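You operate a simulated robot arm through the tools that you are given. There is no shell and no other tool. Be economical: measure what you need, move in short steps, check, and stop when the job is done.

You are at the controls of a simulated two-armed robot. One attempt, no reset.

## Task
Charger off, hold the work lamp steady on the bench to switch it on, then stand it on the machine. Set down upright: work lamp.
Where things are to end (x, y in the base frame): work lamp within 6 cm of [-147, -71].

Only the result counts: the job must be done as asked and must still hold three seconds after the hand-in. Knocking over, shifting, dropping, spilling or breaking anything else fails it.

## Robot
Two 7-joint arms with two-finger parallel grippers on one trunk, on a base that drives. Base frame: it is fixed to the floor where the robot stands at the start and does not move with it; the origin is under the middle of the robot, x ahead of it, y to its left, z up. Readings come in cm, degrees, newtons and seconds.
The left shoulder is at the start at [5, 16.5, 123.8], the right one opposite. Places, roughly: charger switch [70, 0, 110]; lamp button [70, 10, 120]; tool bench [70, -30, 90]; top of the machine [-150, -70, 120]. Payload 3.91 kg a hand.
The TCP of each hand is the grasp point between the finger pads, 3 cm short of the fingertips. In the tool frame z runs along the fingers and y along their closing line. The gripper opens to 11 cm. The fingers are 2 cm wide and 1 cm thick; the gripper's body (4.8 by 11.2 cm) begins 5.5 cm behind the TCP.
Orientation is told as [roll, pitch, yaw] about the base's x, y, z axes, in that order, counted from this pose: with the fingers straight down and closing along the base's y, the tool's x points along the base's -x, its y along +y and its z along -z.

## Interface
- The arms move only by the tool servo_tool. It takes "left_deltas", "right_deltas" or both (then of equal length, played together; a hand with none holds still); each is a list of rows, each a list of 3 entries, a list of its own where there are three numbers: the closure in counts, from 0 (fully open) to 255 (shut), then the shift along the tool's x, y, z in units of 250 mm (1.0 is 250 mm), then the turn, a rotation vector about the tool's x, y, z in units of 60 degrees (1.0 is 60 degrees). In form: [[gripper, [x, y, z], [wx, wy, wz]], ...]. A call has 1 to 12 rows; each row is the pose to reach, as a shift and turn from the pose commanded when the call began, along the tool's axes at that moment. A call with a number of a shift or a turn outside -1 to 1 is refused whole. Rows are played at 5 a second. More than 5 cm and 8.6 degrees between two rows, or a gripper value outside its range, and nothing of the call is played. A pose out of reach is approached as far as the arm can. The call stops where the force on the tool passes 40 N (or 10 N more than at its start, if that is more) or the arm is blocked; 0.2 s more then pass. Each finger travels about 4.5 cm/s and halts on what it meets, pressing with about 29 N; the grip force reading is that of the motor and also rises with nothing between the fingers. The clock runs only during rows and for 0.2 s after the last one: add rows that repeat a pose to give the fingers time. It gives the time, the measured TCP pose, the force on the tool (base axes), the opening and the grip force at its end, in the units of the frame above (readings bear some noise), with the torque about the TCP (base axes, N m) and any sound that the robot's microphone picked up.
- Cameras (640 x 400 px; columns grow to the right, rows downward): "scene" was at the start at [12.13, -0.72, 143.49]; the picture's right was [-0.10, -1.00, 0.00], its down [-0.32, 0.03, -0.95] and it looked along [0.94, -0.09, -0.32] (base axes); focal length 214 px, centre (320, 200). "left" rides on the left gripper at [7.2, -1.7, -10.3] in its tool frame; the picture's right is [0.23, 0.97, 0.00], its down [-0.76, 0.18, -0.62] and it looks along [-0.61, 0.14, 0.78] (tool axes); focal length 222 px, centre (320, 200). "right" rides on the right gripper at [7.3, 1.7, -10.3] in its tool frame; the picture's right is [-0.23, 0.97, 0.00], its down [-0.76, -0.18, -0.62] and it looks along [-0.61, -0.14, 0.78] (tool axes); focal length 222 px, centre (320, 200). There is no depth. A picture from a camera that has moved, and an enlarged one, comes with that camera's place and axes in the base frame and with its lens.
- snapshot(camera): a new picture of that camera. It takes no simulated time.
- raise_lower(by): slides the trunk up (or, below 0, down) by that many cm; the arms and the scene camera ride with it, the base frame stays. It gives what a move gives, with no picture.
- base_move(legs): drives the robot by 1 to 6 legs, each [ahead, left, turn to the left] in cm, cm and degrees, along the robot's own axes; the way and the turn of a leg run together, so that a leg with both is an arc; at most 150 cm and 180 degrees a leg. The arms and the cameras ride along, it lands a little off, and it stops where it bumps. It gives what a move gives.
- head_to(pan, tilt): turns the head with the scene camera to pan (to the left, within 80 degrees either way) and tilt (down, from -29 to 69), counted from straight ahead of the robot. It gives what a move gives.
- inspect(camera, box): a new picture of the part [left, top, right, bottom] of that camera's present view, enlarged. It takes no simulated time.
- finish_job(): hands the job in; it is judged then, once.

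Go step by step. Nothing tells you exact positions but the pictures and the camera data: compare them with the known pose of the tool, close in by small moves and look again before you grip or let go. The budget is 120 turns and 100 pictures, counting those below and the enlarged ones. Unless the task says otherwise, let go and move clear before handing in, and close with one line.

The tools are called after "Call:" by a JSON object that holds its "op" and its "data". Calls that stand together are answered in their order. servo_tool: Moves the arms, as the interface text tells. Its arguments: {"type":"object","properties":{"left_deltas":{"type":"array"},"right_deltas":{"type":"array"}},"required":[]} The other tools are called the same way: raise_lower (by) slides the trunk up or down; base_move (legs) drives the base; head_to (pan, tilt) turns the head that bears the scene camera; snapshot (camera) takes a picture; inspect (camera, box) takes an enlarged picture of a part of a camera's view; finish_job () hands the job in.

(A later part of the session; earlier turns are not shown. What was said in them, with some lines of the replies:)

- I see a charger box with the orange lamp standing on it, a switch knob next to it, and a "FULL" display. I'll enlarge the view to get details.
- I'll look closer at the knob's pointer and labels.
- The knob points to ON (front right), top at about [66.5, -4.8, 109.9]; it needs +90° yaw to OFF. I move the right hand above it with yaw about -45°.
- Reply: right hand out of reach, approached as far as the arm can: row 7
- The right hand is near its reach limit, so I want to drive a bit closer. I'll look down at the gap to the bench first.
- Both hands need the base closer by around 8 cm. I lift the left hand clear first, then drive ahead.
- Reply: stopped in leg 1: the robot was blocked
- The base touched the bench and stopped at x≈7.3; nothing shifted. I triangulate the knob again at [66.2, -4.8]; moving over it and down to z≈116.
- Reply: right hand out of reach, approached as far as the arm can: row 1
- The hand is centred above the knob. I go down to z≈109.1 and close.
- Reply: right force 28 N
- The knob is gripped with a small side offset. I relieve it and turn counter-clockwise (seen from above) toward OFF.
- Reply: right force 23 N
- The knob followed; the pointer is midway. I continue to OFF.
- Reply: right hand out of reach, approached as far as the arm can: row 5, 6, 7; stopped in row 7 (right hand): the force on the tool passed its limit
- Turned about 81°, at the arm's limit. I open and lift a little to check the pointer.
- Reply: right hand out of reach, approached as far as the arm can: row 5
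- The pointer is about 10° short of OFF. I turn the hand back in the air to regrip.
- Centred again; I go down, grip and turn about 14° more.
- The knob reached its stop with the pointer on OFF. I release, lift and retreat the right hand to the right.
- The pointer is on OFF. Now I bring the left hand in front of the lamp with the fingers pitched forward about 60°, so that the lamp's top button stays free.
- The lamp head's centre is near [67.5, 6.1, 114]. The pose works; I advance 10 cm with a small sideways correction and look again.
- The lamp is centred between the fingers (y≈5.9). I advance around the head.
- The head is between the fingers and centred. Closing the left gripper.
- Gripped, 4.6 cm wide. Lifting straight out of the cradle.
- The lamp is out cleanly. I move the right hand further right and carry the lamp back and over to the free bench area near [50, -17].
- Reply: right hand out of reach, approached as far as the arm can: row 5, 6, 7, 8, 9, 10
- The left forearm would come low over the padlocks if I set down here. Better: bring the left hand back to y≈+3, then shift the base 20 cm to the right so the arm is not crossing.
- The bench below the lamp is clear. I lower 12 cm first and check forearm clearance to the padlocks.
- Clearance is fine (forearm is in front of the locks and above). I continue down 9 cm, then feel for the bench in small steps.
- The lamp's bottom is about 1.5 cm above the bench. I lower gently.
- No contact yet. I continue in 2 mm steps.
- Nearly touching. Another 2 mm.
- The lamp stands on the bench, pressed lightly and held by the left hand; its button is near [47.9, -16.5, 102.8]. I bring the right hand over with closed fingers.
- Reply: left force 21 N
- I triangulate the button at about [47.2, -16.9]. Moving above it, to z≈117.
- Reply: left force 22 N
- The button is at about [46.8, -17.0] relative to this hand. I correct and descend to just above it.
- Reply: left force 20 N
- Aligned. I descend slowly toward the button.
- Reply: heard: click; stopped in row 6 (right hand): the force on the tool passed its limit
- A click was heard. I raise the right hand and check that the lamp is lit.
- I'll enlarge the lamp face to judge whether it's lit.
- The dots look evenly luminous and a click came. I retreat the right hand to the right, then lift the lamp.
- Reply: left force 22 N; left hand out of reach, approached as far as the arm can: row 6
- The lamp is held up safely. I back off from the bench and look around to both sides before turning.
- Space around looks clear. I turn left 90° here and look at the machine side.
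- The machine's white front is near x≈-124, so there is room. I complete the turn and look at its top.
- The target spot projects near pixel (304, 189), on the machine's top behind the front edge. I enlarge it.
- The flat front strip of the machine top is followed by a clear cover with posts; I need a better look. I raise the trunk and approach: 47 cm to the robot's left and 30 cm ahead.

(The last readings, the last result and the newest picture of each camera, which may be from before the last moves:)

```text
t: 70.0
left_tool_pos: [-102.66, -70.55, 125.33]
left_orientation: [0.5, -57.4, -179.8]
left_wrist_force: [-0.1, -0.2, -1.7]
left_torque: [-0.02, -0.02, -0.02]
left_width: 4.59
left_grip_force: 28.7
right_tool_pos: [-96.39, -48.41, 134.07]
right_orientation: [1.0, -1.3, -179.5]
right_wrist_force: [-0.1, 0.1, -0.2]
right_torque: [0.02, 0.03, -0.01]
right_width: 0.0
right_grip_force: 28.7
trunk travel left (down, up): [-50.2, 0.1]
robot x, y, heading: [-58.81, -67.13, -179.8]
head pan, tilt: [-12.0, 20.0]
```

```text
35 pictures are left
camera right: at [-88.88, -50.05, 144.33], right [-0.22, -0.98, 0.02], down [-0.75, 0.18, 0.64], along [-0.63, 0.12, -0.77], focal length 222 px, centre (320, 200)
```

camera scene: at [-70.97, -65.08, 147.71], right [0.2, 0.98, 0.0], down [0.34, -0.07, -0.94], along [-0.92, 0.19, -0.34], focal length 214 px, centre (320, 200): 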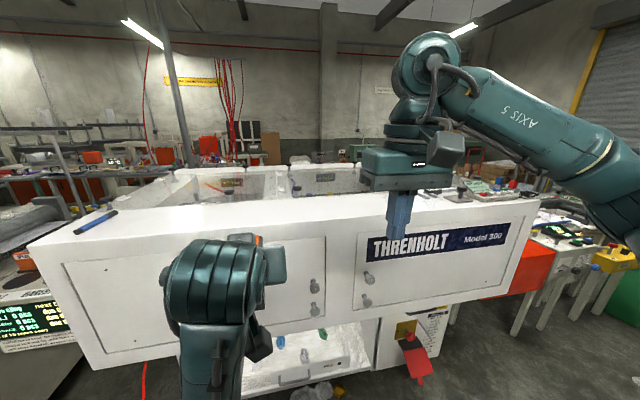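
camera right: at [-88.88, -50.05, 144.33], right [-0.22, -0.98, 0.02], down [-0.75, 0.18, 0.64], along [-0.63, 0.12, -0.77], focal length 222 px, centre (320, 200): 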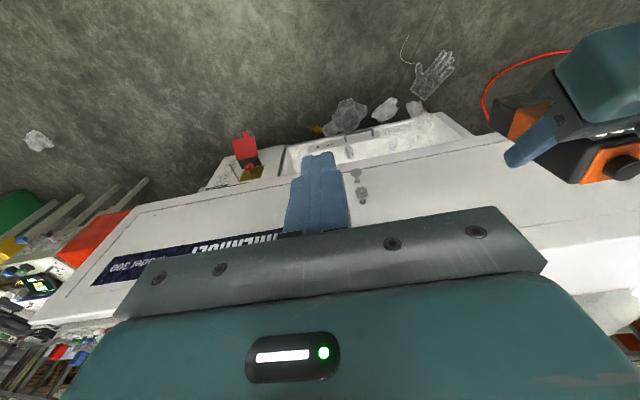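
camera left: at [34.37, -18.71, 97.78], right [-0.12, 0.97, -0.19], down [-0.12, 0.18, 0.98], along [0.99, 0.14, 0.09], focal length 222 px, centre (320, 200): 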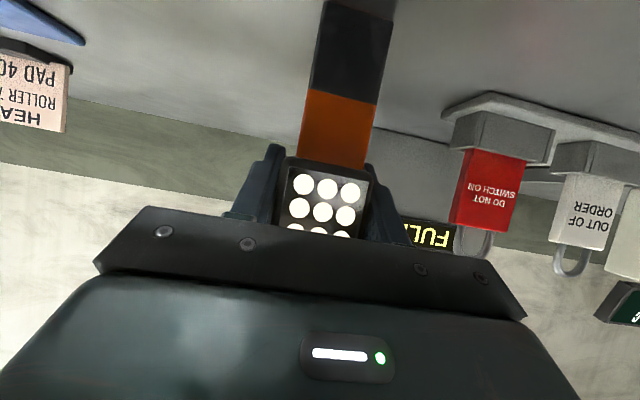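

The flat strip in front of the cover spans about x -130 to -155 at y≈-71, so the target is free. I extend the hand forward and up before driving in.

Call:
{"op": "servo_tool", "data": {"left_deltas": [[255, [-0.1, 0, 0.1], [0, 0, 0]], [255, [-0.2, 0, 0.16], [0, 0, 0]], [255, [-0.34, 0, 0.14], [0, 0, 0]], [255, [-0.48, 0, 0.11], [0, 0, 0]], [255, [-0.62, 0, 0.08], [0, 0, 0]], [255, [-0.62, 0, 0.08], [0, 0, 0]]]}}

Call:
{"op": "snapshot", "data": {"camera": "left"}}

Call:
{"op": "snapshot", "data": {"camera": "scene"}}

```text
t: 71.4
left_tool_pos: [-112.72, -70.6, 137.37]
left_orientation: [0.3, -57.4, -179.6]
left_wrist_force: [0.5, 0.4, -1.9]
left_torque: [0.0, 0.0, -0.01]
left_width: 4.59
left_grip_force: 28.7
right_tool_pos: [-96.47, -48.6, 134.09]
right_orientation: [1.1, -1.3, -179.6]
right_wrist_force: [-0.2, 0.3, -0.1]
right_torque: [-0.01, 0.0, 0.02]
right_width: 0.0
right_grip_force: 29.2
trunk travel left (down, up): [-50.2, 0.1]
robot x, y, heading: [-59.04, -67.37, -179.5]
head pan, tilt: [-12.0, 20.0]
```

```text
34 pictures are left
camera left: at [-100.11, -68.9, 136.74], right [0.13, -0.97, -0.19], down [0.12, -0.17, 0.98], along [-0.98, -0.15, 0.09], focal length 222 px, centre (320, 200)
```

left: 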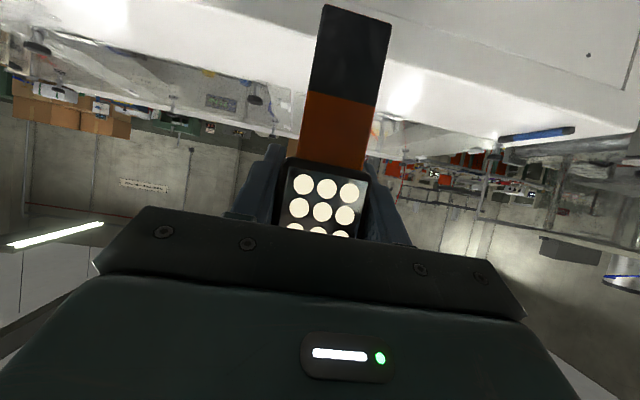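

```text
33 pictures are left
camera scene: at [-70.96, -65.07, 147.71], right [0.2, 0.98, 0.0], down [0.34, -0.07, -0.94], along [-0.92, 0.19, -0.34], focal length 214 px, centre (320, 200)
```

scene: 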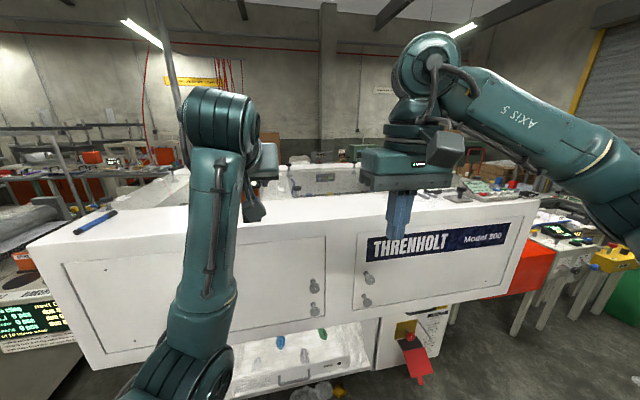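

The machine's front edge triangulates to x≈-130.5, top z≈119.4. I drive 28 cm ahead, keeping the left elbow clear of the machine front.

Call:
{"op": "base_move", "data": {"legs": [[20, 0, 0]]}}

Call:
{"op": "snapshot", "data": {"camera": "scene"}}

Call:
{"op": "snapshot", "data": {"camera": "right"}}

```text
t: 73.0
left_tool_pos: [-132.82, -70.7, 137.24]
left_orientation: [0.3, -57.5, -179.7]
left_wrist_force: [-0.8, 0.1, -1.7]
left_torque: [0.0, 0.01, -0.02]
left_width: 4.58
left_grip_force: 28.5
right_tool_pos: [-116.6, -48.71, 133.93]
right_orientation: [1.0, -1.2, -179.3]
right_wrist_force: [1.1, 0.2, -0.3]
right_torque: [-0.01, -0.01, 0.01]
right_width: 0.0
right_grip_force: 29.4
trunk travel left (down, up): [-50.2, 0.1]
robot x, y, heading: [-78.43, -67.14, -179.6]
head pan, tilt: [-12.0, 20.0]
```

```text
32 pictures are left
camera scene: at [-91.19, -65.22, 147.71], right [0.2, 0.98, 0.0], down [0.34, -0.07, -0.94], along [-0.92, 0.19, -0.34], focal length 214 px, centre (320, 200)
```

scene: 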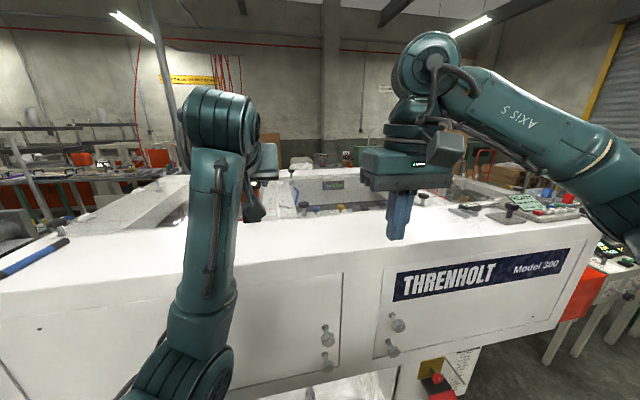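

```text
31 pictures are left
camera right: at [-109.11, -50.2, 144.32], right [-0.22, -0.98, 0.02], down [-0.75, 0.18, 0.64], along [-0.63, 0.12, -0.77], focal length 222 px, centre (320, 200)
```

right: 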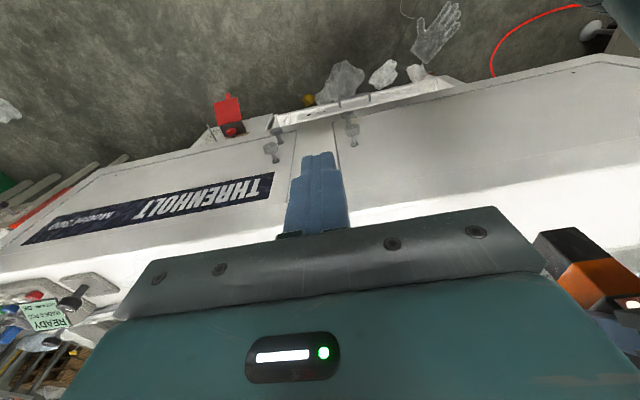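

Clear so far. I extend the arm 6 cm further first, then see how the elbow stands.

Call:
{"op": "servo_tool", "data": {"left_deltas": [[255, [-0.065, 0, 0.1], [0, 0, 0]], [255, [-0.129, 0, 0.203], [0, 0, 0]], [255, [-0.129, 0, 0.203], [0, 0, 0]]]}}

Call:
{"op": "head_to", "data": {"pan": 10, "tilt": 45}}

Call:
{"op": "snapshot", "data": {"camera": "scene"}}

```text
t: 73.8
left_tool_pos: [-138.92, -70.86, 137.2]
left_orientation: [0.5, -57.7, -179.6]
left_wrist_force: [0.2, 0.4, -1.4]
left_torque: [-0.02, 0.04, 0.01]
left_width: 4.59
left_grip_force: 28.7
right_tool_pos: [-116.49, -48.67, 134.02]
right_orientation: [1.0, -1.3, -179.4]
right_wrist_force: [-0.4, 0.1, -0.3]
right_torque: [0.0, 0.02, 0.01]
right_width: 0.0
right_grip_force: 28.9
trunk travel left (down, up): [-50.2, 0.1]
robot x, y, heading: [-79.04, -67.15, -179.4]
head pan, tilt: [-12.0, 20.0]
```

```text
t: 74.7
left_tool_pos: [-138.95, -70.96, 137.27]
left_orientation: [0.4, -57.6, -179.7]
left_wrist_force: [0.4, 1.2, -2.7]
left_torque: [0.01, -0.02, 0.02]
left_width: 4.61
left_grip_force: 28.7
right_tool_pos: [-116.55, -48.67, 133.97]
right_orientation: [1.0, -1.4, -179.4]
right_wrist_force: [0.4, 0.0, -0.9]
right_torque: [0.0, -0.01, 0.03]
right_width: 0.01
right_grip_force: 29.3
trunk travel left (down, up): [-50.2, 0.1]
robot x, y, heading: [-79.23, -67.1, -179.5]
head pan, tilt: [10.0, 45.0]
```

```text
30 pictures are left
camera scene: at [-90.0, -68.55, 143.85], right [-0.18, 0.98, 0.0], down [0.7, 0.13, -0.71], along [-0.7, -0.13, -0.71], focal length 214 px, centre (320, 200)
```

scene: 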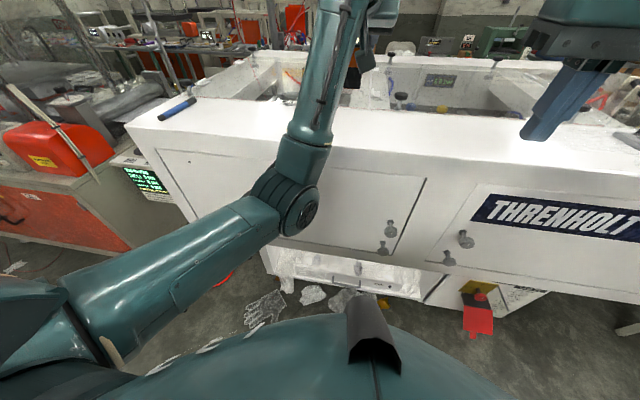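

The elbow is about 10 cm from the machine front. I drive 4 cm and extend 3 cm more.

Call:
{"op": "base_move", "data": {"legs": [[4, 0, 0]]}}

Call:
{"op": "servo_tool", "data": {"left_deltas": [[255, [-0.032, 0, 0.05], [0, 0, 0]], [255, [-0.064, 0, 0.1], [0, 0, 0]], [255, [-0.064, 0, 0.1], [0, 0, 0]]]}}

Call:
{"op": "snapshot", "data": {"camera": "scene"}}

Call:
{"op": "snapshot", "data": {"camera": "left"}}

Call:
{"op": "snapshot", "data": {"camera": "right"}}

```text
t: 75.6
left_tool_pos: [-142.97, -70.95, 137.28]
left_orientation: [0.4, -57.5, -179.7]
left_wrist_force: [-0.3, 0.7, -2.5]
left_torque: [0.03, -0.01, 0.0]
left_width: 4.57
left_grip_force: 29.2
right_tool_pos: [-120.62, -48.7, 133.92]
right_orientation: [1.0, -1.3, -179.5]
right_wrist_force: [0.0, -0.8, -0.1]
right_torque: [-0.01, -0.05, -0.03]
right_width: 0.0
right_grip_force: 29.0
trunk travel left (down, up): [-50.2, 0.1]
robot x, y, heading: [-82.76, -67.14, -179.6]
head pan, tilt: [10.0, 45.0]
```

```text
t: 76.4
left_tool_pos: [-145.89, -70.81, 137.37]
left_orientation: [0.3, -57.6, -179.8]
left_wrist_force: [-0.2, -0.2, -1.8]
left_torque: [-0.01, 0.01, 0.03]
left_width: 4.56
left_grip_force: 29.0
right_tool_pos: [-120.42, -48.69, 134.04]
right_orientation: [1.0, -1.3, -179.5]
right_wrist_force: [0.8, -0.2, 0.7]
right_torque: [-0.02, -0.02, -0.03]
right_width: 0.01
right_grip_force: 29.0
trunk travel left (down, up): [-50.2, 0.1]
robot x, y, heading: [-83.23, -67.23, -179.6]
head pan, tilt: [10.0, 45.0]
```

```text
29 pictures are left
camera scene: at [-93.88, -68.58, 143.85], right [-0.18, 0.98, 0.0], down [0.7, 0.13, -0.71], along [-0.7, -0.13, -0.71], focal length 214 px, centre (320, 200)
```

scene: 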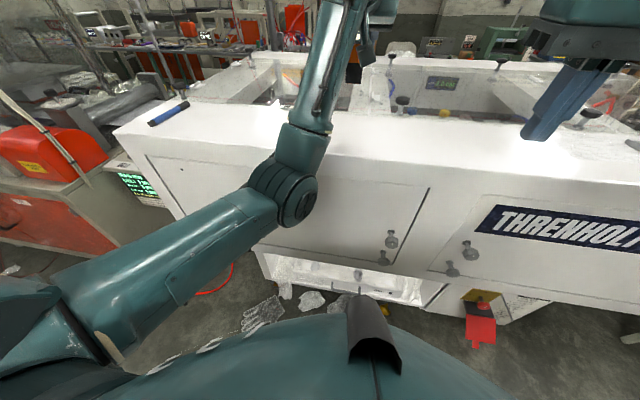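

```text
28 pictures are left
camera left: at [-133.27, -69.2, 136.71], right [0.13, -0.97, -0.19], down [0.12, -0.17, 0.98], along [-0.98, -0.15, 0.09], focal length 222 px, centre (320, 200)
```

left: 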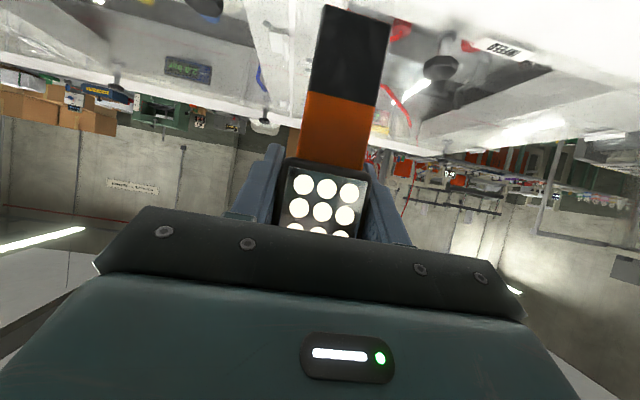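

```text
27 pictures are left
camera right: at [-112.91, -50.22, 144.36], right [-0.22, -0.98, 0.02], down [-0.75, 0.18, 0.64], along [-0.63, 0.12, -0.77], focal length 222 px, centre (320, 200)
```

right: 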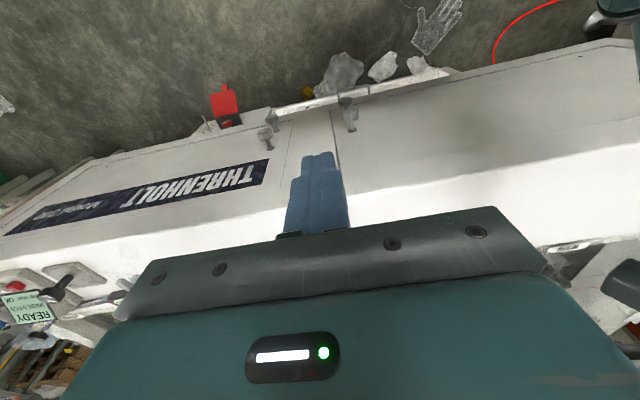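

The lamp is above the strip at [-146, -71], and the nearest cover post is ~12 cm away. I lower 7 cm and check.

Call:
{"op": "servo_tool", "data": {"left_deltas": [[255, [0.0625, 0, 0.04], [0, 0, 0]], [255, [0.125, 0, 0.08], [0, 0, 0]], [255, [0.1875, 0, 0.12], [0, 0, 0]], [255, [0.236, 0, 0.15], [0, 0, 0]], [255, [0.236, 0, 0.15], [0, 0, 0]]]}}

Call:
{"op": "snapshot", "data": {"camera": "scene"}}

Call:
{"op": "snapshot", "data": {"camera": "left"}}

```text
t: 77.6
left_tool_pos: [-145.79, -70.9, 130.33]
left_orientation: [0.4, -57.6, -179.7]
left_wrist_force: [-0.1, -0.4, -2.0]
left_torque: [-0.01, 0.01, 0.01]
left_width: 4.58
left_grip_force: 28.7
right_tool_pos: [-120.47, -48.68, 133.98]
right_orientation: [1.0, -1.4, -179.4]
right_wrist_force: [0.4, -0.4, -0.7]
right_torque: [-0.04, 0.02, -0.03]
right_width: 0.0
right_grip_force: 29.3
trunk travel left (down, up): [-50.2, 0.1]
robot x, y, heading: [-83.22, -67.33, -179.8]
head pan, tilt: [10.0, 45.0]
```

```text
26 pictures are left
camera scene: at [-93.92, -68.58, 143.85], right [-0.18, 0.98, 0.0], down [0.7, 0.13, -0.71], along [-0.7, -0.13, -0.71], focal length 214 px, centre (320, 200)
```

scene: 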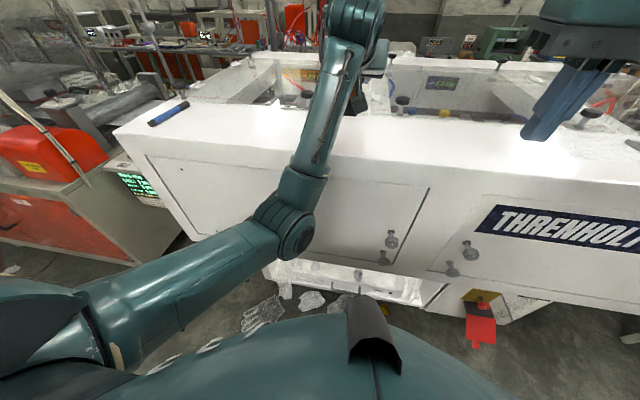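

```text
25 pictures are left
camera left: at [-133.23, -69.26, 129.68], right [0.13, -0.97, -0.19], down [0.12, -0.17, 0.98], along [-0.98, -0.15, 0.09], focal length 222 px, centre (320, 200)
```

left: 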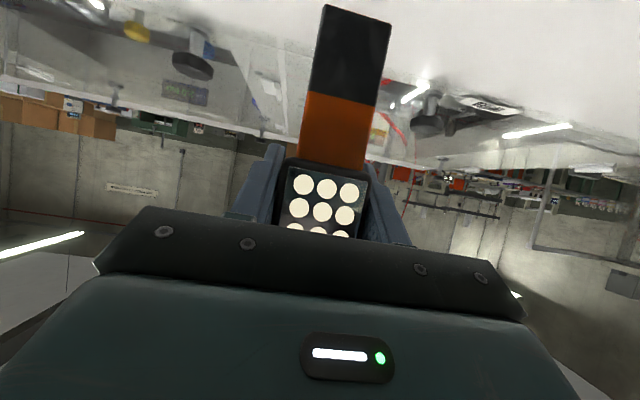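

About 2 cm to go. Lowering gently.

Call:
{"op": "servo_tool", "data": {"left_deltas": [[255, [0.017, 0, 0.011], [0, 0, 0]], [255, [0.034, 0, 0.021], [0, 0, 0]], [255, [0.047, 0, 0.03], [0, 0, 0]], [255, [0.047, 0, 0.03], [0, 0, 0]]]}}

Call:
{"op": "servo_tool", "data": {"left_deltas": [[255, [0.007, 0, 0.004], [0, 0, 0]], [255, [0.01, 0, 0.006], [0, 0, 0]], [255, [0.01, 0, 0.006], [0, 0, 0]]]}}

Call:
{"op": "inspect", "data": {"camera": "left", "box": [280, 0, 420, 90]}}

```text
t: 78.6
left_tool_pos: [-145.71, -70.92, 128.82]
left_orientation: [0.4, -57.6, -179.6]
left_wrist_force: [-0.3, -0.4, -2.1]
left_torque: [0.02, 0.0, 0.04]
left_width: 4.59
left_grip_force: 28.9
right_tool_pos: [-120.42, -48.73, 134.03]
right_orientation: [0.9, -1.3, -179.3]
right_wrist_force: [0.2, 0.9, 0.7]
right_torque: [-0.01, 0.03, 0.0]
right_width: 0.01
right_grip_force: 29.0
trunk travel left (down, up): [-50.2, 0.1]
robot x, y, heading: [-82.84, -66.96, -179.6]
head pan, tilt: [10.0, 45.0]
```

```text
t: 79.4
left_tool_pos: [-145.83, -70.96, 128.52]
left_orientation: [0.4, -57.5, -179.7]
left_wrist_force: [0.5, 0.5, -1.9]
left_torque: [-0.02, -0.01, 0.0]
left_width: 4.56
left_grip_force: 29.0
right_tool_pos: [-120.48, -48.6, 134.09]
right_orientation: [1.0, -1.2, -179.4]
right_wrist_force: [0.8, 0.1, -0.6]
right_torque: [-0.01, -0.02, 0.0]
right_width: 0.0
right_grip_force: 29.7
trunk travel left (down, up): [-50.2, 0.1]
robot x, y, heading: [-82.63, -67.38, -179.5]
head pan, tilt: [10.0, 45.0]
```

```text
4.44 times, centred on (350, 45) of left
camera zoom: at [-133.25, -69.25, 127.97], right [0.13, -0.97, -0.19], down [0.12, -0.17, 0.98], along [-0.98, -0.15, 0.09], focal length 987 px, centre (187, 889)
```

zoom: 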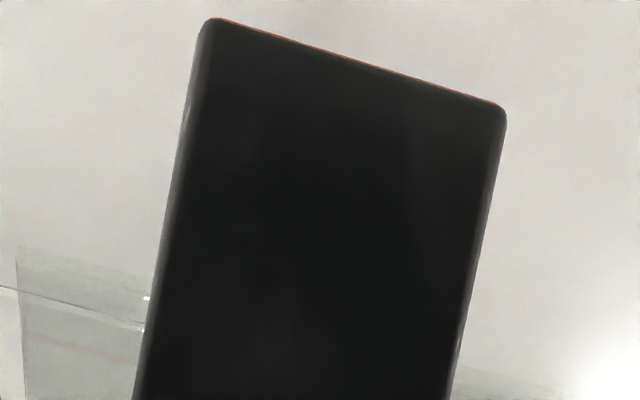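

Not in contact yet; continuing in small steps.

Call:
{"op": "servo_tool", "data": {"left_deltas": [[255, [0.008, 0, 0.005], [0, 0, 0]], [255, [0.013, 0, 0.009], [0, 0, 0]], [255, [0.013, 0, 0.009], [0, 0, 0]]]}}

Call:
{"op": "servo_tool", "data": {"left_deltas": [[255, [0.007, 0, 0.004], [0, 0, 0]], [255, [0.01, 0, 0.006], [0, 0, 0]], [255, [0.01, 0, 0.006], [0, 0, 0]]]}}

Call:
{"op": "inspect", "data": {"camera": "left", "box": [280, 0, 420, 90]}}

```text
t: 80.2
left_tool_pos: [-145.89, -70.89, 128.22]
left_orientation: [0.3, -57.6, -179.7]
left_wrist_force: [-0.2, -0.4, -1.8]
left_torque: [0.02, 0.03, 0.02]
left_width: 4.59
left_grip_force: 29.4
right_tool_pos: [-120.61, -48.81, 134.07]
right_orientation: [1.0, -1.2, -179.4]
right_wrist_force: [-0.4, 0.6, -0.5]
right_torque: [-0.04, 0.04, 0.01]
right_width: 0.02
right_grip_force: 28.4
trunk travel left (down, up): [-50.2, 0.1]
robot x, y, heading: [-83.03, -67.48, -179.4]
head pan, tilt: [10.0, 45.0]
```

```text
t: 81.0
left_tool_pos: [-145.78, -71.07, 127.82]
left_orientation: [0.4, -57.6, -179.8]
left_wrist_force: [-0.8, 0.3, -1.9]
left_torque: [-0.02, 0.0, 0.0]
left_width: 4.57
left_grip_force: 28.9
right_tool_pos: [-120.56, -48.73, 134.06]
right_orientation: [1.1, -1.3, -179.4]
right_wrist_force: [-0.2, 0.6, -0.6]
right_torque: [-0.01, -0.02, 0.03]
right_width: 0.01
right_grip_force: 28.7
trunk travel left (down, up): [-50.2, 0.1]
robot x, y, heading: [-82.85, -67.52, -179.7]
head pan, tilt: [10.0, 45.0]
```

```text
4.44 times, centred on (350, 45) of left
camera zoom: at [-133.26, -69.29, 127.29], right [0.13, -0.97, -0.19], down [0.12, -0.17, 0.98], along [-0.98, -0.15, 0.09], focal length 987 px, centre (187, 889)
```

zoom: 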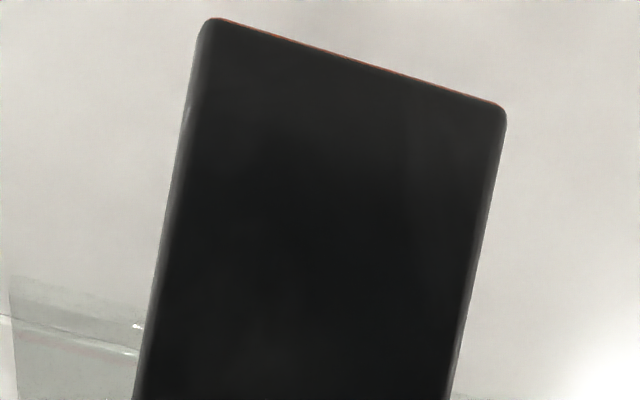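

Still free. Continuing.

Call:
{"op": "servo_tool", "data": {"left_deltas": [[255, [0.007, 0, 0.004], [0, 0, 0]], [255, [0.01, 0, 0.006], [0, 0, 0]], [255, [0.01, 0, 0.006], [0, 0, 0]]]}}

Call:
{"op": "servo_tool", "data": {"left_deltas": [[255, [0.007, 0, 0.004], [0, 0, 0]], [255, [0.01, 0, 0.006], [0, 0, 0]], [255, [0.01, 0, 0.006], [0, 0, 0]]]}}

Call:
{"op": "inspect", "data": {"camera": "left", "box": [280, 0, 420, 90]}}

```text
t: 81.8
left_tool_pos: [-145.85, -70.96, 127.65]
left_orientation: [0.3, -57.6, -179.7]
left_wrist_force: [0.4, -0.3, -2.6]
left_torque: [-0.03, -0.03, -0.04]
left_width: 4.57
left_grip_force: 29.0
right_tool_pos: [-120.53, -48.74, 133.99]
right_orientation: [1.0, -1.4, -179.4]
right_wrist_force: [0.2, 0.1, 0.5]
right_torque: [-0.02, -0.03, 0.01]
right_width: 0.02
right_grip_force: 29.2
trunk travel left (down, up): [-50.2, 0.1]
robot x, y, heading: [-82.91, -67.44, -179.5]
head pan, tilt: [10.0, 45.0]
```

```text
t: 82.6
left_tool_pos: [-145.88, -70.93, 127.26]
left_orientation: [0.4, -57.6, -179.7]
left_wrist_force: [0.1, 0.8, -1.8]
left_torque: [-0.01, 0.02, 0.01]
left_width: 4.61
left_grip_force: 29.1
right_tool_pos: [-120.41, -48.82, 134.0]
right_orientation: [1.0, -1.3, -179.5]
right_wrist_force: [-0.2, -0.3, 0.1]
right_torque: [-0.02, -0.03, 0.04]
right_width: 0.0
right_grip_force: 29.1
trunk travel left (down, up): [-50.2, 0.1]
robot x, y, heading: [-82.59, -67.08, -179.6]
head pan, tilt: [10.0, 45.0]
```

```text
4.44 times, centred on (350, 45) of left
camera zoom: at [-133.24, -69.27, 126.72], right [0.13, -0.97, -0.19], down [0.12, -0.17, 0.98], along [-0.98, -0.15, 0.09], focal length 987 px, centre (187, 889)
```

zoom: 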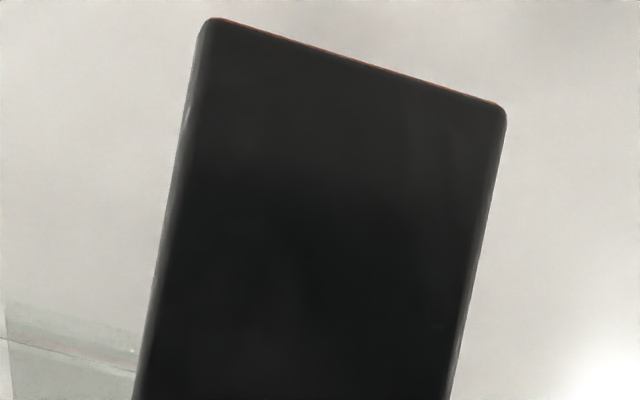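

Still free. Continuing with 3 mm steps.

Call:
{"op": "servo_tool", "data": {"left_deltas": [[255, [0.005, 0, 0.003], [0, 0, 0]], [255, [0.01, 0, 0.006], [0, 0, 0]], [255, [0.01, 0, 0.006], [0, 0, 0]]]}}

Call:
{"op": "servo_tool", "data": {"left_deltas": [[255, [0.005, 0, 0.003], [0, 0, 0]], [255, [0.01, 0, 0.006], [0, 0, 0]], [255, [0.01, 0, 0.006], [0, 0, 0]]]}}

Call:
{"op": "inspect", "data": {"camera": "left", "box": [240, 0, 420, 110]}}

```text
t: 83.4
left_tool_pos: [-145.77, -70.92, 127.1]
left_orientation: [0.5, -57.7, -179.7]
left_wrist_force: [-0.5, -0.9, -2.1]
left_torque: [-0.03, 0.0, 0.0]
left_width: 4.58
left_grip_force: 29.2
right_tool_pos: [-120.56, -48.73, 134.0]
right_orientation: [1.0, -1.4, -179.4]
right_wrist_force: [0.5, 0.0, 0.1]
right_torque: [-0.01, 0.0, -0.01]
right_width: 0.01
right_grip_force: 28.7
trunk travel left (down, up): [-50.2, 0.1]
robot x, y, heading: [-82.9, -67.57, -179.6]
head pan, tilt: [10.0, 45.0]
```

```text
t: 84.2
left_tool_pos: [-145.62, -70.83, 126.77]
left_orientation: [0.4, -57.6, -179.8]
left_wrist_force: [0.0, -1.2, -2.5]
left_torque: [-0.02, 0.0, 0.01]
left_width: 4.6
left_grip_force: 29.3
right_tool_pos: [-120.5, -48.72, 134.01]
right_orientation: [1.0, -1.3, -179.5]
right_wrist_force: [-0.4, -0.1, 0.2]
right_torque: [0.02, 0.01, 0.02]
right_width: 0.01
right_grip_force: 29.0
trunk travel left (down, up): [-50.2, 0.1]
robot x, y, heading: [-82.99, -67.03, -179.8]
head pan, tilt: [10.0, 45.0]
```

```text
3.56 times, centred on (330, 55) of left
camera zoom: at [-133.22, -69.23, 126.12], right [0.13, -0.97, -0.19], down [0.12, -0.17, 0.98], along [-0.98, -0.15, 0.09], focal length 790 px, centre (284, 716)
```

zoom: 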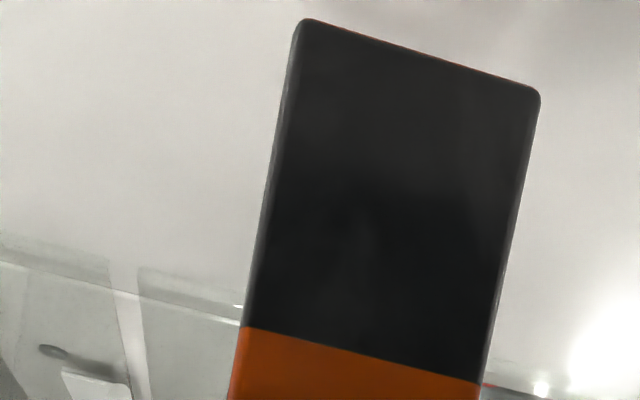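

Continuing down; the top must be a little lower than estimated.

Call:
{"op": "servo_tool", "data": {"left_deltas": [[255, [0.007, 0, 0.004], [0, 0, 0]], [255, [0.013, 0, 0.009], [0, 0, 0]], [255, [0.013, 0, 0.009], [0, 0, 0]]]}}

Call:
{"op": "servo_tool", "data": {"left_deltas": [[255, [0.005, 0, 0.003], [0, 0, 0]], [255, [0.01, 0, 0.006], [0, 0, 0]], [255, [0.01, 0, 0.006], [0, 0, 0]]]}}

Call:
{"op": "servo_tool", "data": {"left_deltas": [[255, [0.005, 0, 0.003], [0, 0, 0]], [255, [0.01, 0, 0.006], [0, 0, 0]], [255, [0.01, 0, 0.006], [0, 0, 0]]]}}

Call:
{"op": "snapshot", "data": {"camera": "left"}}

```text
t: 85.0
left_tool_pos: [-145.72, -70.91, 126.37]
left_orientation: [0.4, -57.6, -179.7]
left_wrist_force: [0.3, 0.8, -1.2]
left_torque: [-0.02, 0.01, -0.02]
left_width: 4.59
left_grip_force: 28.4
right_tool_pos: [-120.64, -48.72, 134.07]
right_orientation: [0.9, -1.3, -179.4]
right_wrist_force: [0.2, 0.9, 0.3]
right_torque: [-0.01, 0.0, 0.01]
right_width: 0.0
right_grip_force: 29.2
trunk travel left (down, up): [-50.2, 0.1]
robot x, y, heading: [-83.08, -67.28, -179.6]
head pan, tilt: [10.0, 45.0]
```

```text
t: 85.8
left_tool_pos: [-145.84, -70.93, 126.13]
left_orientation: [0.5, -57.6, -179.8]
left_wrist_force: [0.0, -0.5, -1.3]
left_torque: [0.0, 0.05, -0.03]
left_width: 4.58
left_grip_force: 28.6
right_tool_pos: [-120.62, -48.66, 134.03]
right_orientation: [1.1, -1.4, -179.4]
right_wrist_force: [-0.6, 0.2, 0.8]
right_torque: [0.02, -0.01, 0.03]
right_width: 0.03
right_grip_force: 28.3
trunk travel left (down, up): [-50.2, 0.1]
robot x, y, heading: [-82.7, -67.19, -179.7]
head pan, tilt: [10.0, 45.0]
```

```text
t: 86.6
left_tool_pos: [-145.81, -71.07, 125.8]
left_orientation: [0.6, -57.7, -179.8]
left_wrist_force: [0.2, -0.3, -1.4]
left_torque: [0.01, 0.0, 0.02]
left_width: 4.59
left_grip_force: 29.3
right_tool_pos: [-120.48, -48.83, 134.02]
right_orientation: [1.0, -1.4, -179.4]
right_wrist_force: [-0.5, -0.6, -0.4]
right_torque: [0.0, -0.02, 0.0]
right_width: 0.01
right_grip_force: 28.9
trunk travel left (down, up): [-50.2, 0.1]
robot x, y, heading: [-82.98, -67.51, -179.6]
head pan, tilt: [10.0, 45.0]
```

```text
20 pictures are left
camera left: at [-133.26, -69.35, 125.16], right [0.13, -0.97, -0.19], down [0.12, -0.17, 0.98], along [-0.98, -0.15, 0.09], focal length 222 px, centre (320, 200)
```

left: 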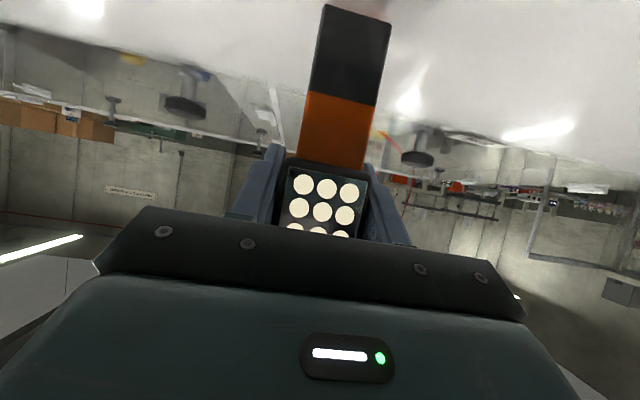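

A reflection at the base shows it is close. More small steps.

Call:
{"op": "servo_tool", "data": {"left_deltas": [[255, [0.005, 0, 0.003], [0, 0, 0]], [255, [0.01, 0, 0.006], [0, 0, 0]], [255, [0.01, 0, 0.006], [0, 0, 0]]]}}

Call:
{"op": "servo_tool", "data": {"left_deltas": [[255, [0.005, 0, 0.003], [0, 0, 0]], [255, [0.01, 0, 0.006], [0, 0, 0]], [255, [0.01, 0, 0.006], [0, 0, 0]]]}}

Call:
{"op": "inspect", "data": {"camera": "left", "box": [240, 0, 420, 110]}}

```text
t: 87.4
left_tool_pos: [-145.95, -71.21, 125.55]
left_orientation: [0.6, -57.6, -179.8]
left_wrist_force: [-0.1, 0.6, -1.8]
left_torque: [0.01, -0.01, 0.04]
left_width: 4.61
left_grip_force: 28.9
right_tool_pos: [-120.37, -48.83, 134.03]
right_orientation: [1.0, -1.3, -179.3]
right_wrist_force: [-0.2, -0.3, 0.8]
right_torque: [-0.01, -0.06, 0.02]
right_width: 0.01
right_grip_force: 29.3
trunk travel left (down, up): [-50.2, 0.1]
robot x, y, heading: [-82.88, -67.08, -179.6]
head pan, tilt: [10.0, 45.0]
```

```text
t: 88.2
left_tool_pos: [-145.87, -71.18, 125.17]
left_orientation: [0.8, -57.6, -179.8]
left_wrist_force: [-0.1, 0.2, -1.8]
left_torque: [0.04, 0.01, 0.03]
left_width: 4.58
left_grip_force: 29.0
right_tool_pos: [-120.55, -48.7, 134.04]
right_orientation: [1.0, -1.3, -179.3]
right_wrist_force: [0.0, 0.1, -0.5]
right_torque: [0.0, -0.02, -0.02]
right_width: 0.0
right_grip_force: 29.6
trunk travel left (down, up): [-50.2, 0.1]
robot x, y, heading: [-83.01, -67.44, -179.5]
head pan, tilt: [10.0, 45.0]
```

```text
3.56 times, centred on (330, 55) of left
camera zoom: at [-133.3, -69.48, 124.54], right [0.14, -0.97, -0.18], down [0.12, -0.17, 0.98], along [-0.98, -0.16, 0.1], focal length 790 px, centre (284, 716)
```

zoom: 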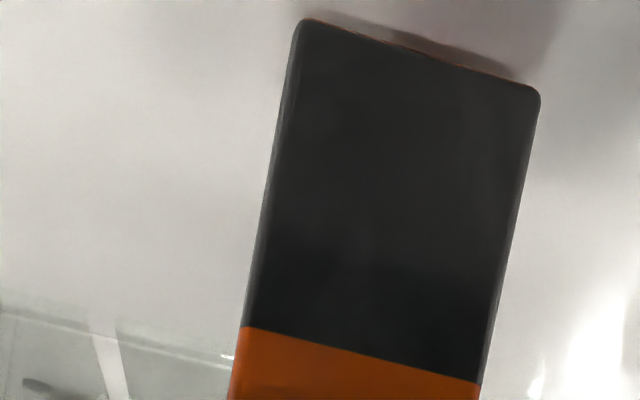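

Close to contact now. I check the elbow once before the last millimetres.

Call:
{"op": "snapshot", "data": {"camera": "scene"}}

Call:
{"op": "servo_tool", "data": {"left_deltas": [[255, [0.005, 0, 0.003], [0, 0, 0]], [255, [0.009, 0, 0.005], [0, 0, 0]], [255, [0.009, 0, 0.005], [0, 0, 0]]]}}

```text
18 pictures are left
camera scene: at [-93.93, -68.58, 143.85], right [-0.18, 0.98, 0.0], down [0.7, 0.13, -0.71], along [-0.7, -0.13, -0.71], focal length 214 px, centre (320, 200)
```

scene: 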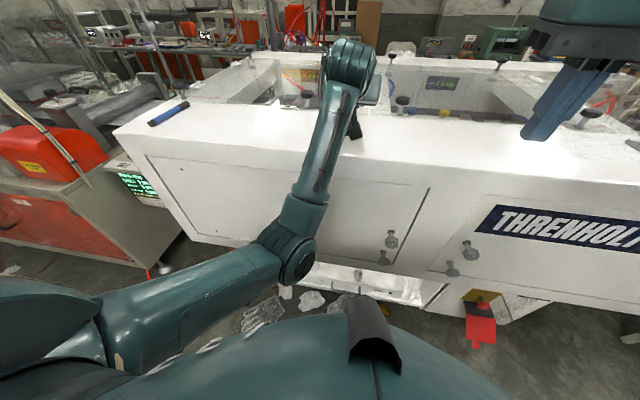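

```text
t: 89.0
left_tool_pos: [-145.8, -71.25, 124.97]
left_orientation: [1.0, -57.7, -179.8]
left_wrist_force: [-0.5, -0.3, -1.7]
left_torque: [0.03, 0.01, 0.0]
left_width: 4.59
left_grip_force: 28.3
right_tool_pos: [-120.46, -48.75, 134.0]
right_orientation: [1.0, -1.4, -179.4]
right_wrist_force: [0.3, 0.2, -0.2]
right_torque: [-0.04, -0.01, -0.01]
right_width: 0.0
right_grip_force: 29.4
trunk travel left (down, up): [-50.2, 0.1]
robot x, y, heading: [-82.95, -67.29, -179.7]
head pan, tilt: [10.0, 45.0]
```

The hand's roll is drifting slightly, likely near a joint limit, so I lower with the trunk instead.

Call:
{"op": "raise_lower", "data": {"by": -0.3}}

Call:
{"op": "raise_lower", "data": {"by": -0.2}}

Call:
{"op": "inspect", "data": {"camera": "left", "box": [240, 0, 420, 110]}}

```text
t: 89.5
left_tool_pos: [-145.87, -71.2, 124.47]
left_orientation: [1.0, -57.5, -179.9]
left_wrist_force: [0.0, 0.5, -2.5]
left_torque: [0.01, 0.02, 0.01]
left_width: 4.57
left_grip_force: 28.9
right_tool_pos: [-120.5, -48.73, 133.71]
right_orientation: [0.9, -1.3, -179.4]
right_wrist_force: [-0.3, -0.4, 0.0]
right_torque: [-0.04, -0.01, 0.01]
right_width: 0.0
right_grip_force: 29.2
trunk travel left (down, up): [-49.9, 0.4]
robot x, y, heading: [-83.05, -67.18, -179.7]
head pan, tilt: [10.0, 45.0]
```

```text
t: 90.0
left_tool_pos: [-145.83, -71.29, 124.45]
left_orientation: [1.0, -57.8, -179.9]
left_wrist_force: [-0.4, -1.0, 3.6]
left_torque: [0.07, 0.0, 0.03]
left_width: 4.59
left_grip_force: 29.2
right_tool_pos: [-120.5, -48.65, 133.52]
right_orientation: [1.0, -1.2, -179.4]
right_wrist_force: [-0.2, 0.4, -0.1]
right_torque: [-0.03, -0.01, 0.02]
right_width: 0.0
right_grip_force: 29.2
trunk travel left (down, up): [-49.7, 0.6]
robot x, y, heading: [-82.65, -67.14, -179.5]
head pan, tilt: [10.0, 45.0]
```

```text
3.56 times, centred on (330, 55) of left
camera zoom: at [-133.24, -69.54, 123.75], right [0.14, -0.97, -0.18], down [0.12, -0.17, 0.98], along [-0.98, -0.16, 0.1], focal length 790 px, centre (284, 716)
```

zoom: 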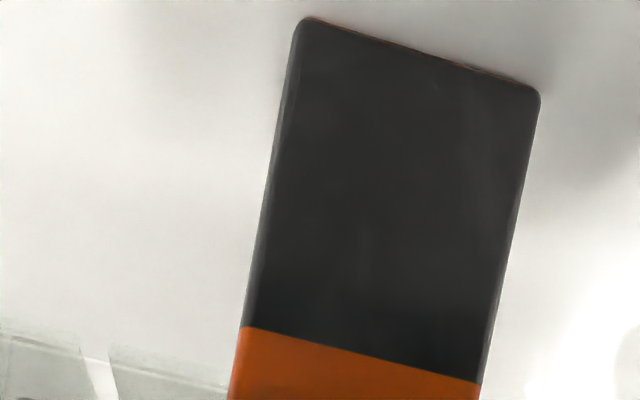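

Contact with the machine top. I seat it 1 mm more and open slowly.

Call:
{"op": "raise_lower", "data": {"by": -0.1}}

Call:
{"op": "servo_tool", "data": {"left_deltas": [[146, [0, 0, 0], [0, 0, 0]], [140, [0, 0, 0], [0, 0, 0]], [130, [0, 0, 0], [0, 0, 0]], [115, [0, 0, 0], [0, 0, 0]], [100, [0, 0, 0], [0, 0, 0]], [80, [0, 0, 0], [0, 0, 0]], [80, [0, 0, 0], [0, 0, 0]]]}}

Call:
{"op": "snapshot", "data": {"camera": "left"}}

```text
t: 90.5
left_tool_pos: [-145.74, -71.28, 124.35]
left_orientation: [0.9, -57.8, -179.8]
left_wrist_force: [-3.0, -0.1, 9.1]
left_torque: [0.17, 0.05, 0.05]
left_width: 4.59
left_grip_force: 28.6
right_tool_pos: [-120.5, -48.67, 133.48]
right_orientation: [1.0, -1.5, -179.4]
right_wrist_force: [0.4, -0.2, 0.4]
right_torque: [0.01, 0.01, 0.01]
right_width: 0.0
right_grip_force: 29.0
trunk travel left (down, up): [-49.6, 0.7]
robot x, y, heading: [-83.03, -67.26, -179.5]
head pan, tilt: [10.0, 45.0]
```

```text
t: 92.1
left_tool_pos: [-145.87, -71.34, 124.23]
left_orientation: [0.9, -57.6, -179.8]
left_wrist_force: [-0.3, 0.3, 0.0]
left_torque: [-0.04, -0.03, 0.01]
left_width: 7.56
left_grip_force: 0.0
right_tool_pos: [-120.46, -48.78, 133.48]
right_orientation: [1.0, -1.3, -179.4]
right_wrist_force: [-0.4, -0.1, -0.3]
right_torque: [0.03, -0.02, 0.0]
right_width: 0.0
right_grip_force: 29.2
trunk travel left (down, up): [-49.6, 0.7]
robot x, y, heading: [-82.52, -67.17, -179.7]
head pan, tilt: [10.0, 45.0]
```

```text
16 pictures are left
camera left: at [-133.27, -69.56, 123.65], right [0.14, -0.97, -0.18], down [0.12, -0.17, 0.98], along [-0.98, -0.16, 0.09], focal length 222 px, centre (320, 200)
```

left: 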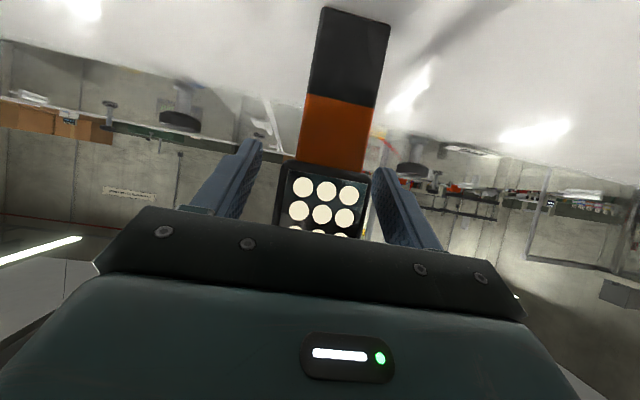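

The lamp stands on its own. I draw the hand straight back.

Call:
{"op": "servo_tool", "data": {"left_deltas": [[80, [0.04, 0, -0.075], [0, 0, 0]], [80, [0.08, 0, -0.15], [0, 0, 0]], [80, [0.14, 0, -0.24], [0, 0, 0]], [80, [0.2, 0, -0.33], [0, 0, 0]]]}}

Call:
{"op": "base_move", "data": {"legs": [[-25, 0, 0]]}}

Call:
{"op": "head_to", "data": {"pan": 0, "tilt": 20}}

Call:
{"op": "snapshot", "data": {"camera": "left"}}

Call:
{"op": "snapshot", "data": {"camera": "scene"}}

```text
t: 93.1
left_tool_pos: [-136.19, -71.43, 124.45]
left_orientation: [1.5, -57.7, -179.9]
left_wrist_force: [0.1, -0.6, 1.2]
left_torque: [-0.02, 0.03, 0.0]
left_width: 7.57
left_grip_force: 0.1
right_tool_pos: [-120.38, -48.74, 133.39]
right_orientation: [1.0, -1.4, -179.4]
right_wrist_force: [-1.1, 0.0, 0.1]
right_torque: [0.02, 0.03, -0.03]
right_width: 0.0
right_grip_force: 29.3
trunk travel left (down, up): [-49.6, 0.7]
robot x, y, heading: [-82.75, -67.17, -179.5]
head pan, tilt: [10.0, 45.0]
```

```text
t: 95.0
left_tool_pos: [-111.51, -71.19, 124.16]
left_orientation: [1.6, -57.5, 179.6]
left_wrist_force: [0.3, -0.9, -0.2]
left_torque: [-0.01, -0.02, -0.06]
left_width: 7.5
left_grip_force: 0.0
right_tool_pos: [-95.79, -48.59, 133.41]
right_orientation: [1.0, -1.3, -179.6]
right_wrist_force: [0.6, -0.7, 0.1]
right_torque: [0.0, 0.01, 0.0]
right_width: 0.02
right_grip_force: 28.7
trunk travel left (down, up): [-49.6, 0.7]
robot x, y, heading: [-58.29, -67.02, -179.6]
head pan, tilt: [10.0, 45.0]
```

```text
t: 95.8
left_tool_pos: [-111.63, -71.24, 124.19]
left_orientation: [1.9, -57.5, 179.5]
left_wrist_force: [-0.8, 0.0, 0.4]
left_torque: [-0.03, -0.02, 0.01]
left_width: 7.54
left_grip_force: 0.0
right_tool_pos: [-95.83, -48.6, 133.52]
right_orientation: [0.9, -1.3, -179.5]
right_wrist_force: [0.6, 0.5, -0.1]
right_torque: [-0.03, -0.04, -0.01]
right_width: 0.0
right_grip_force: 28.5
trunk travel left (down, up): [-49.6, 0.7]
robot x, y, heading: [-58.04, -67.08, -179.8]
head pan, tilt: [0.0, 20.0]
```

```text
15 pictures are left
camera left: at [-99.12, -69.45, 123.58], right [0.14, -0.97, -0.17], down [0.12, -0.16, 0.98], along [-0.98, -0.16, 0.09], focal length 222 px, centre (320, 200)
```

left: 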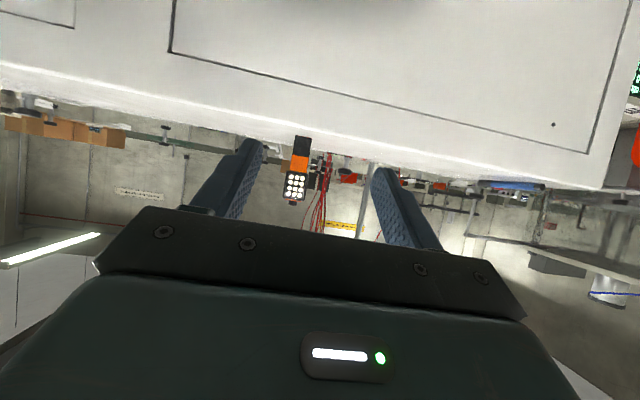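

```text
14 pictures are left
camera scene: at [-70.64, -67.01, 147.11], right [-0.01, 1.0, 0.0], down [0.34, 0.0, -0.94], along [-0.94, -0.01, -0.34], focal length 214 px, centre (320, 200)
```

scene: 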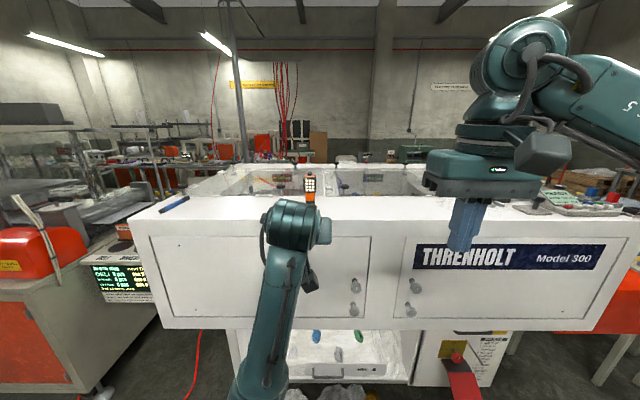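

The lamp stands on the machine. I enlarge it to check it's upright and lit.

Call:
{"op": "inspect", "data": {"camera": "scene", "box": [285, 165, 335, 215]}}

Call:
{"op": "inspect", "data": {"camera": "left", "box": [260, 120, 340, 215]}}

```text
8.00 times, centred on (310, 190) of scene
camera zoom: at [-70.64, -67.01, 147.11], right [-0.01, 1.0, 0.0], down [0.34, 0.0, -0.94], along [-0.94, -0.01, -0.34], focal length 1716 px, centre (400, 280)
```

zoom: 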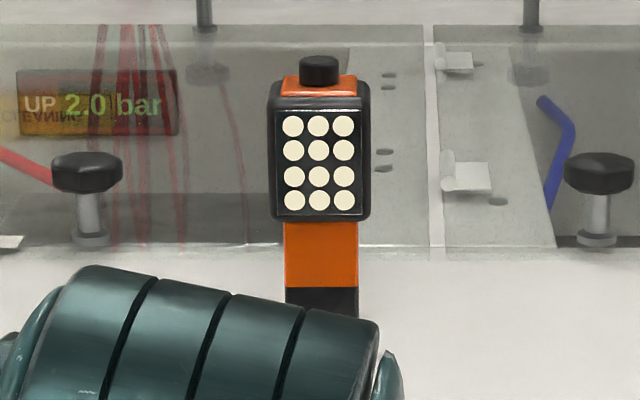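

```text
4.21 times, centred on (300, 168) of left
camera zoom: at [-99.12, -69.45, 123.58], right [0.14, -0.97, -0.17], down [0.12, -0.16, 0.98], along [-0.98, -0.16, 0.09], focal length 935 px, centre (404, 337)
```

zoom: 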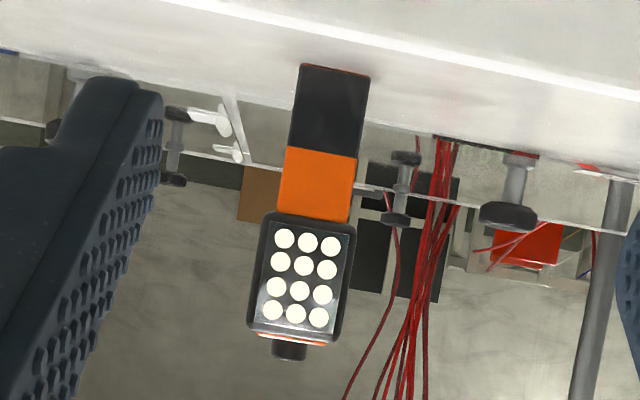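

The lamp stands upright at about [-146, -71] on the machine, let go, with its dots glowing evenly; both hands are clear. I hand the job in.

Call:
{"op": "finish_job", "data": {}}

```text
The job is handed in.
```

The charger knob is turned to OFF, and the work lamp stands upright on the machine at about [-146, -71]. I heard one click when pressing its button on the bench. The face looked lit afterwards, but the pictures alone don't prove it.
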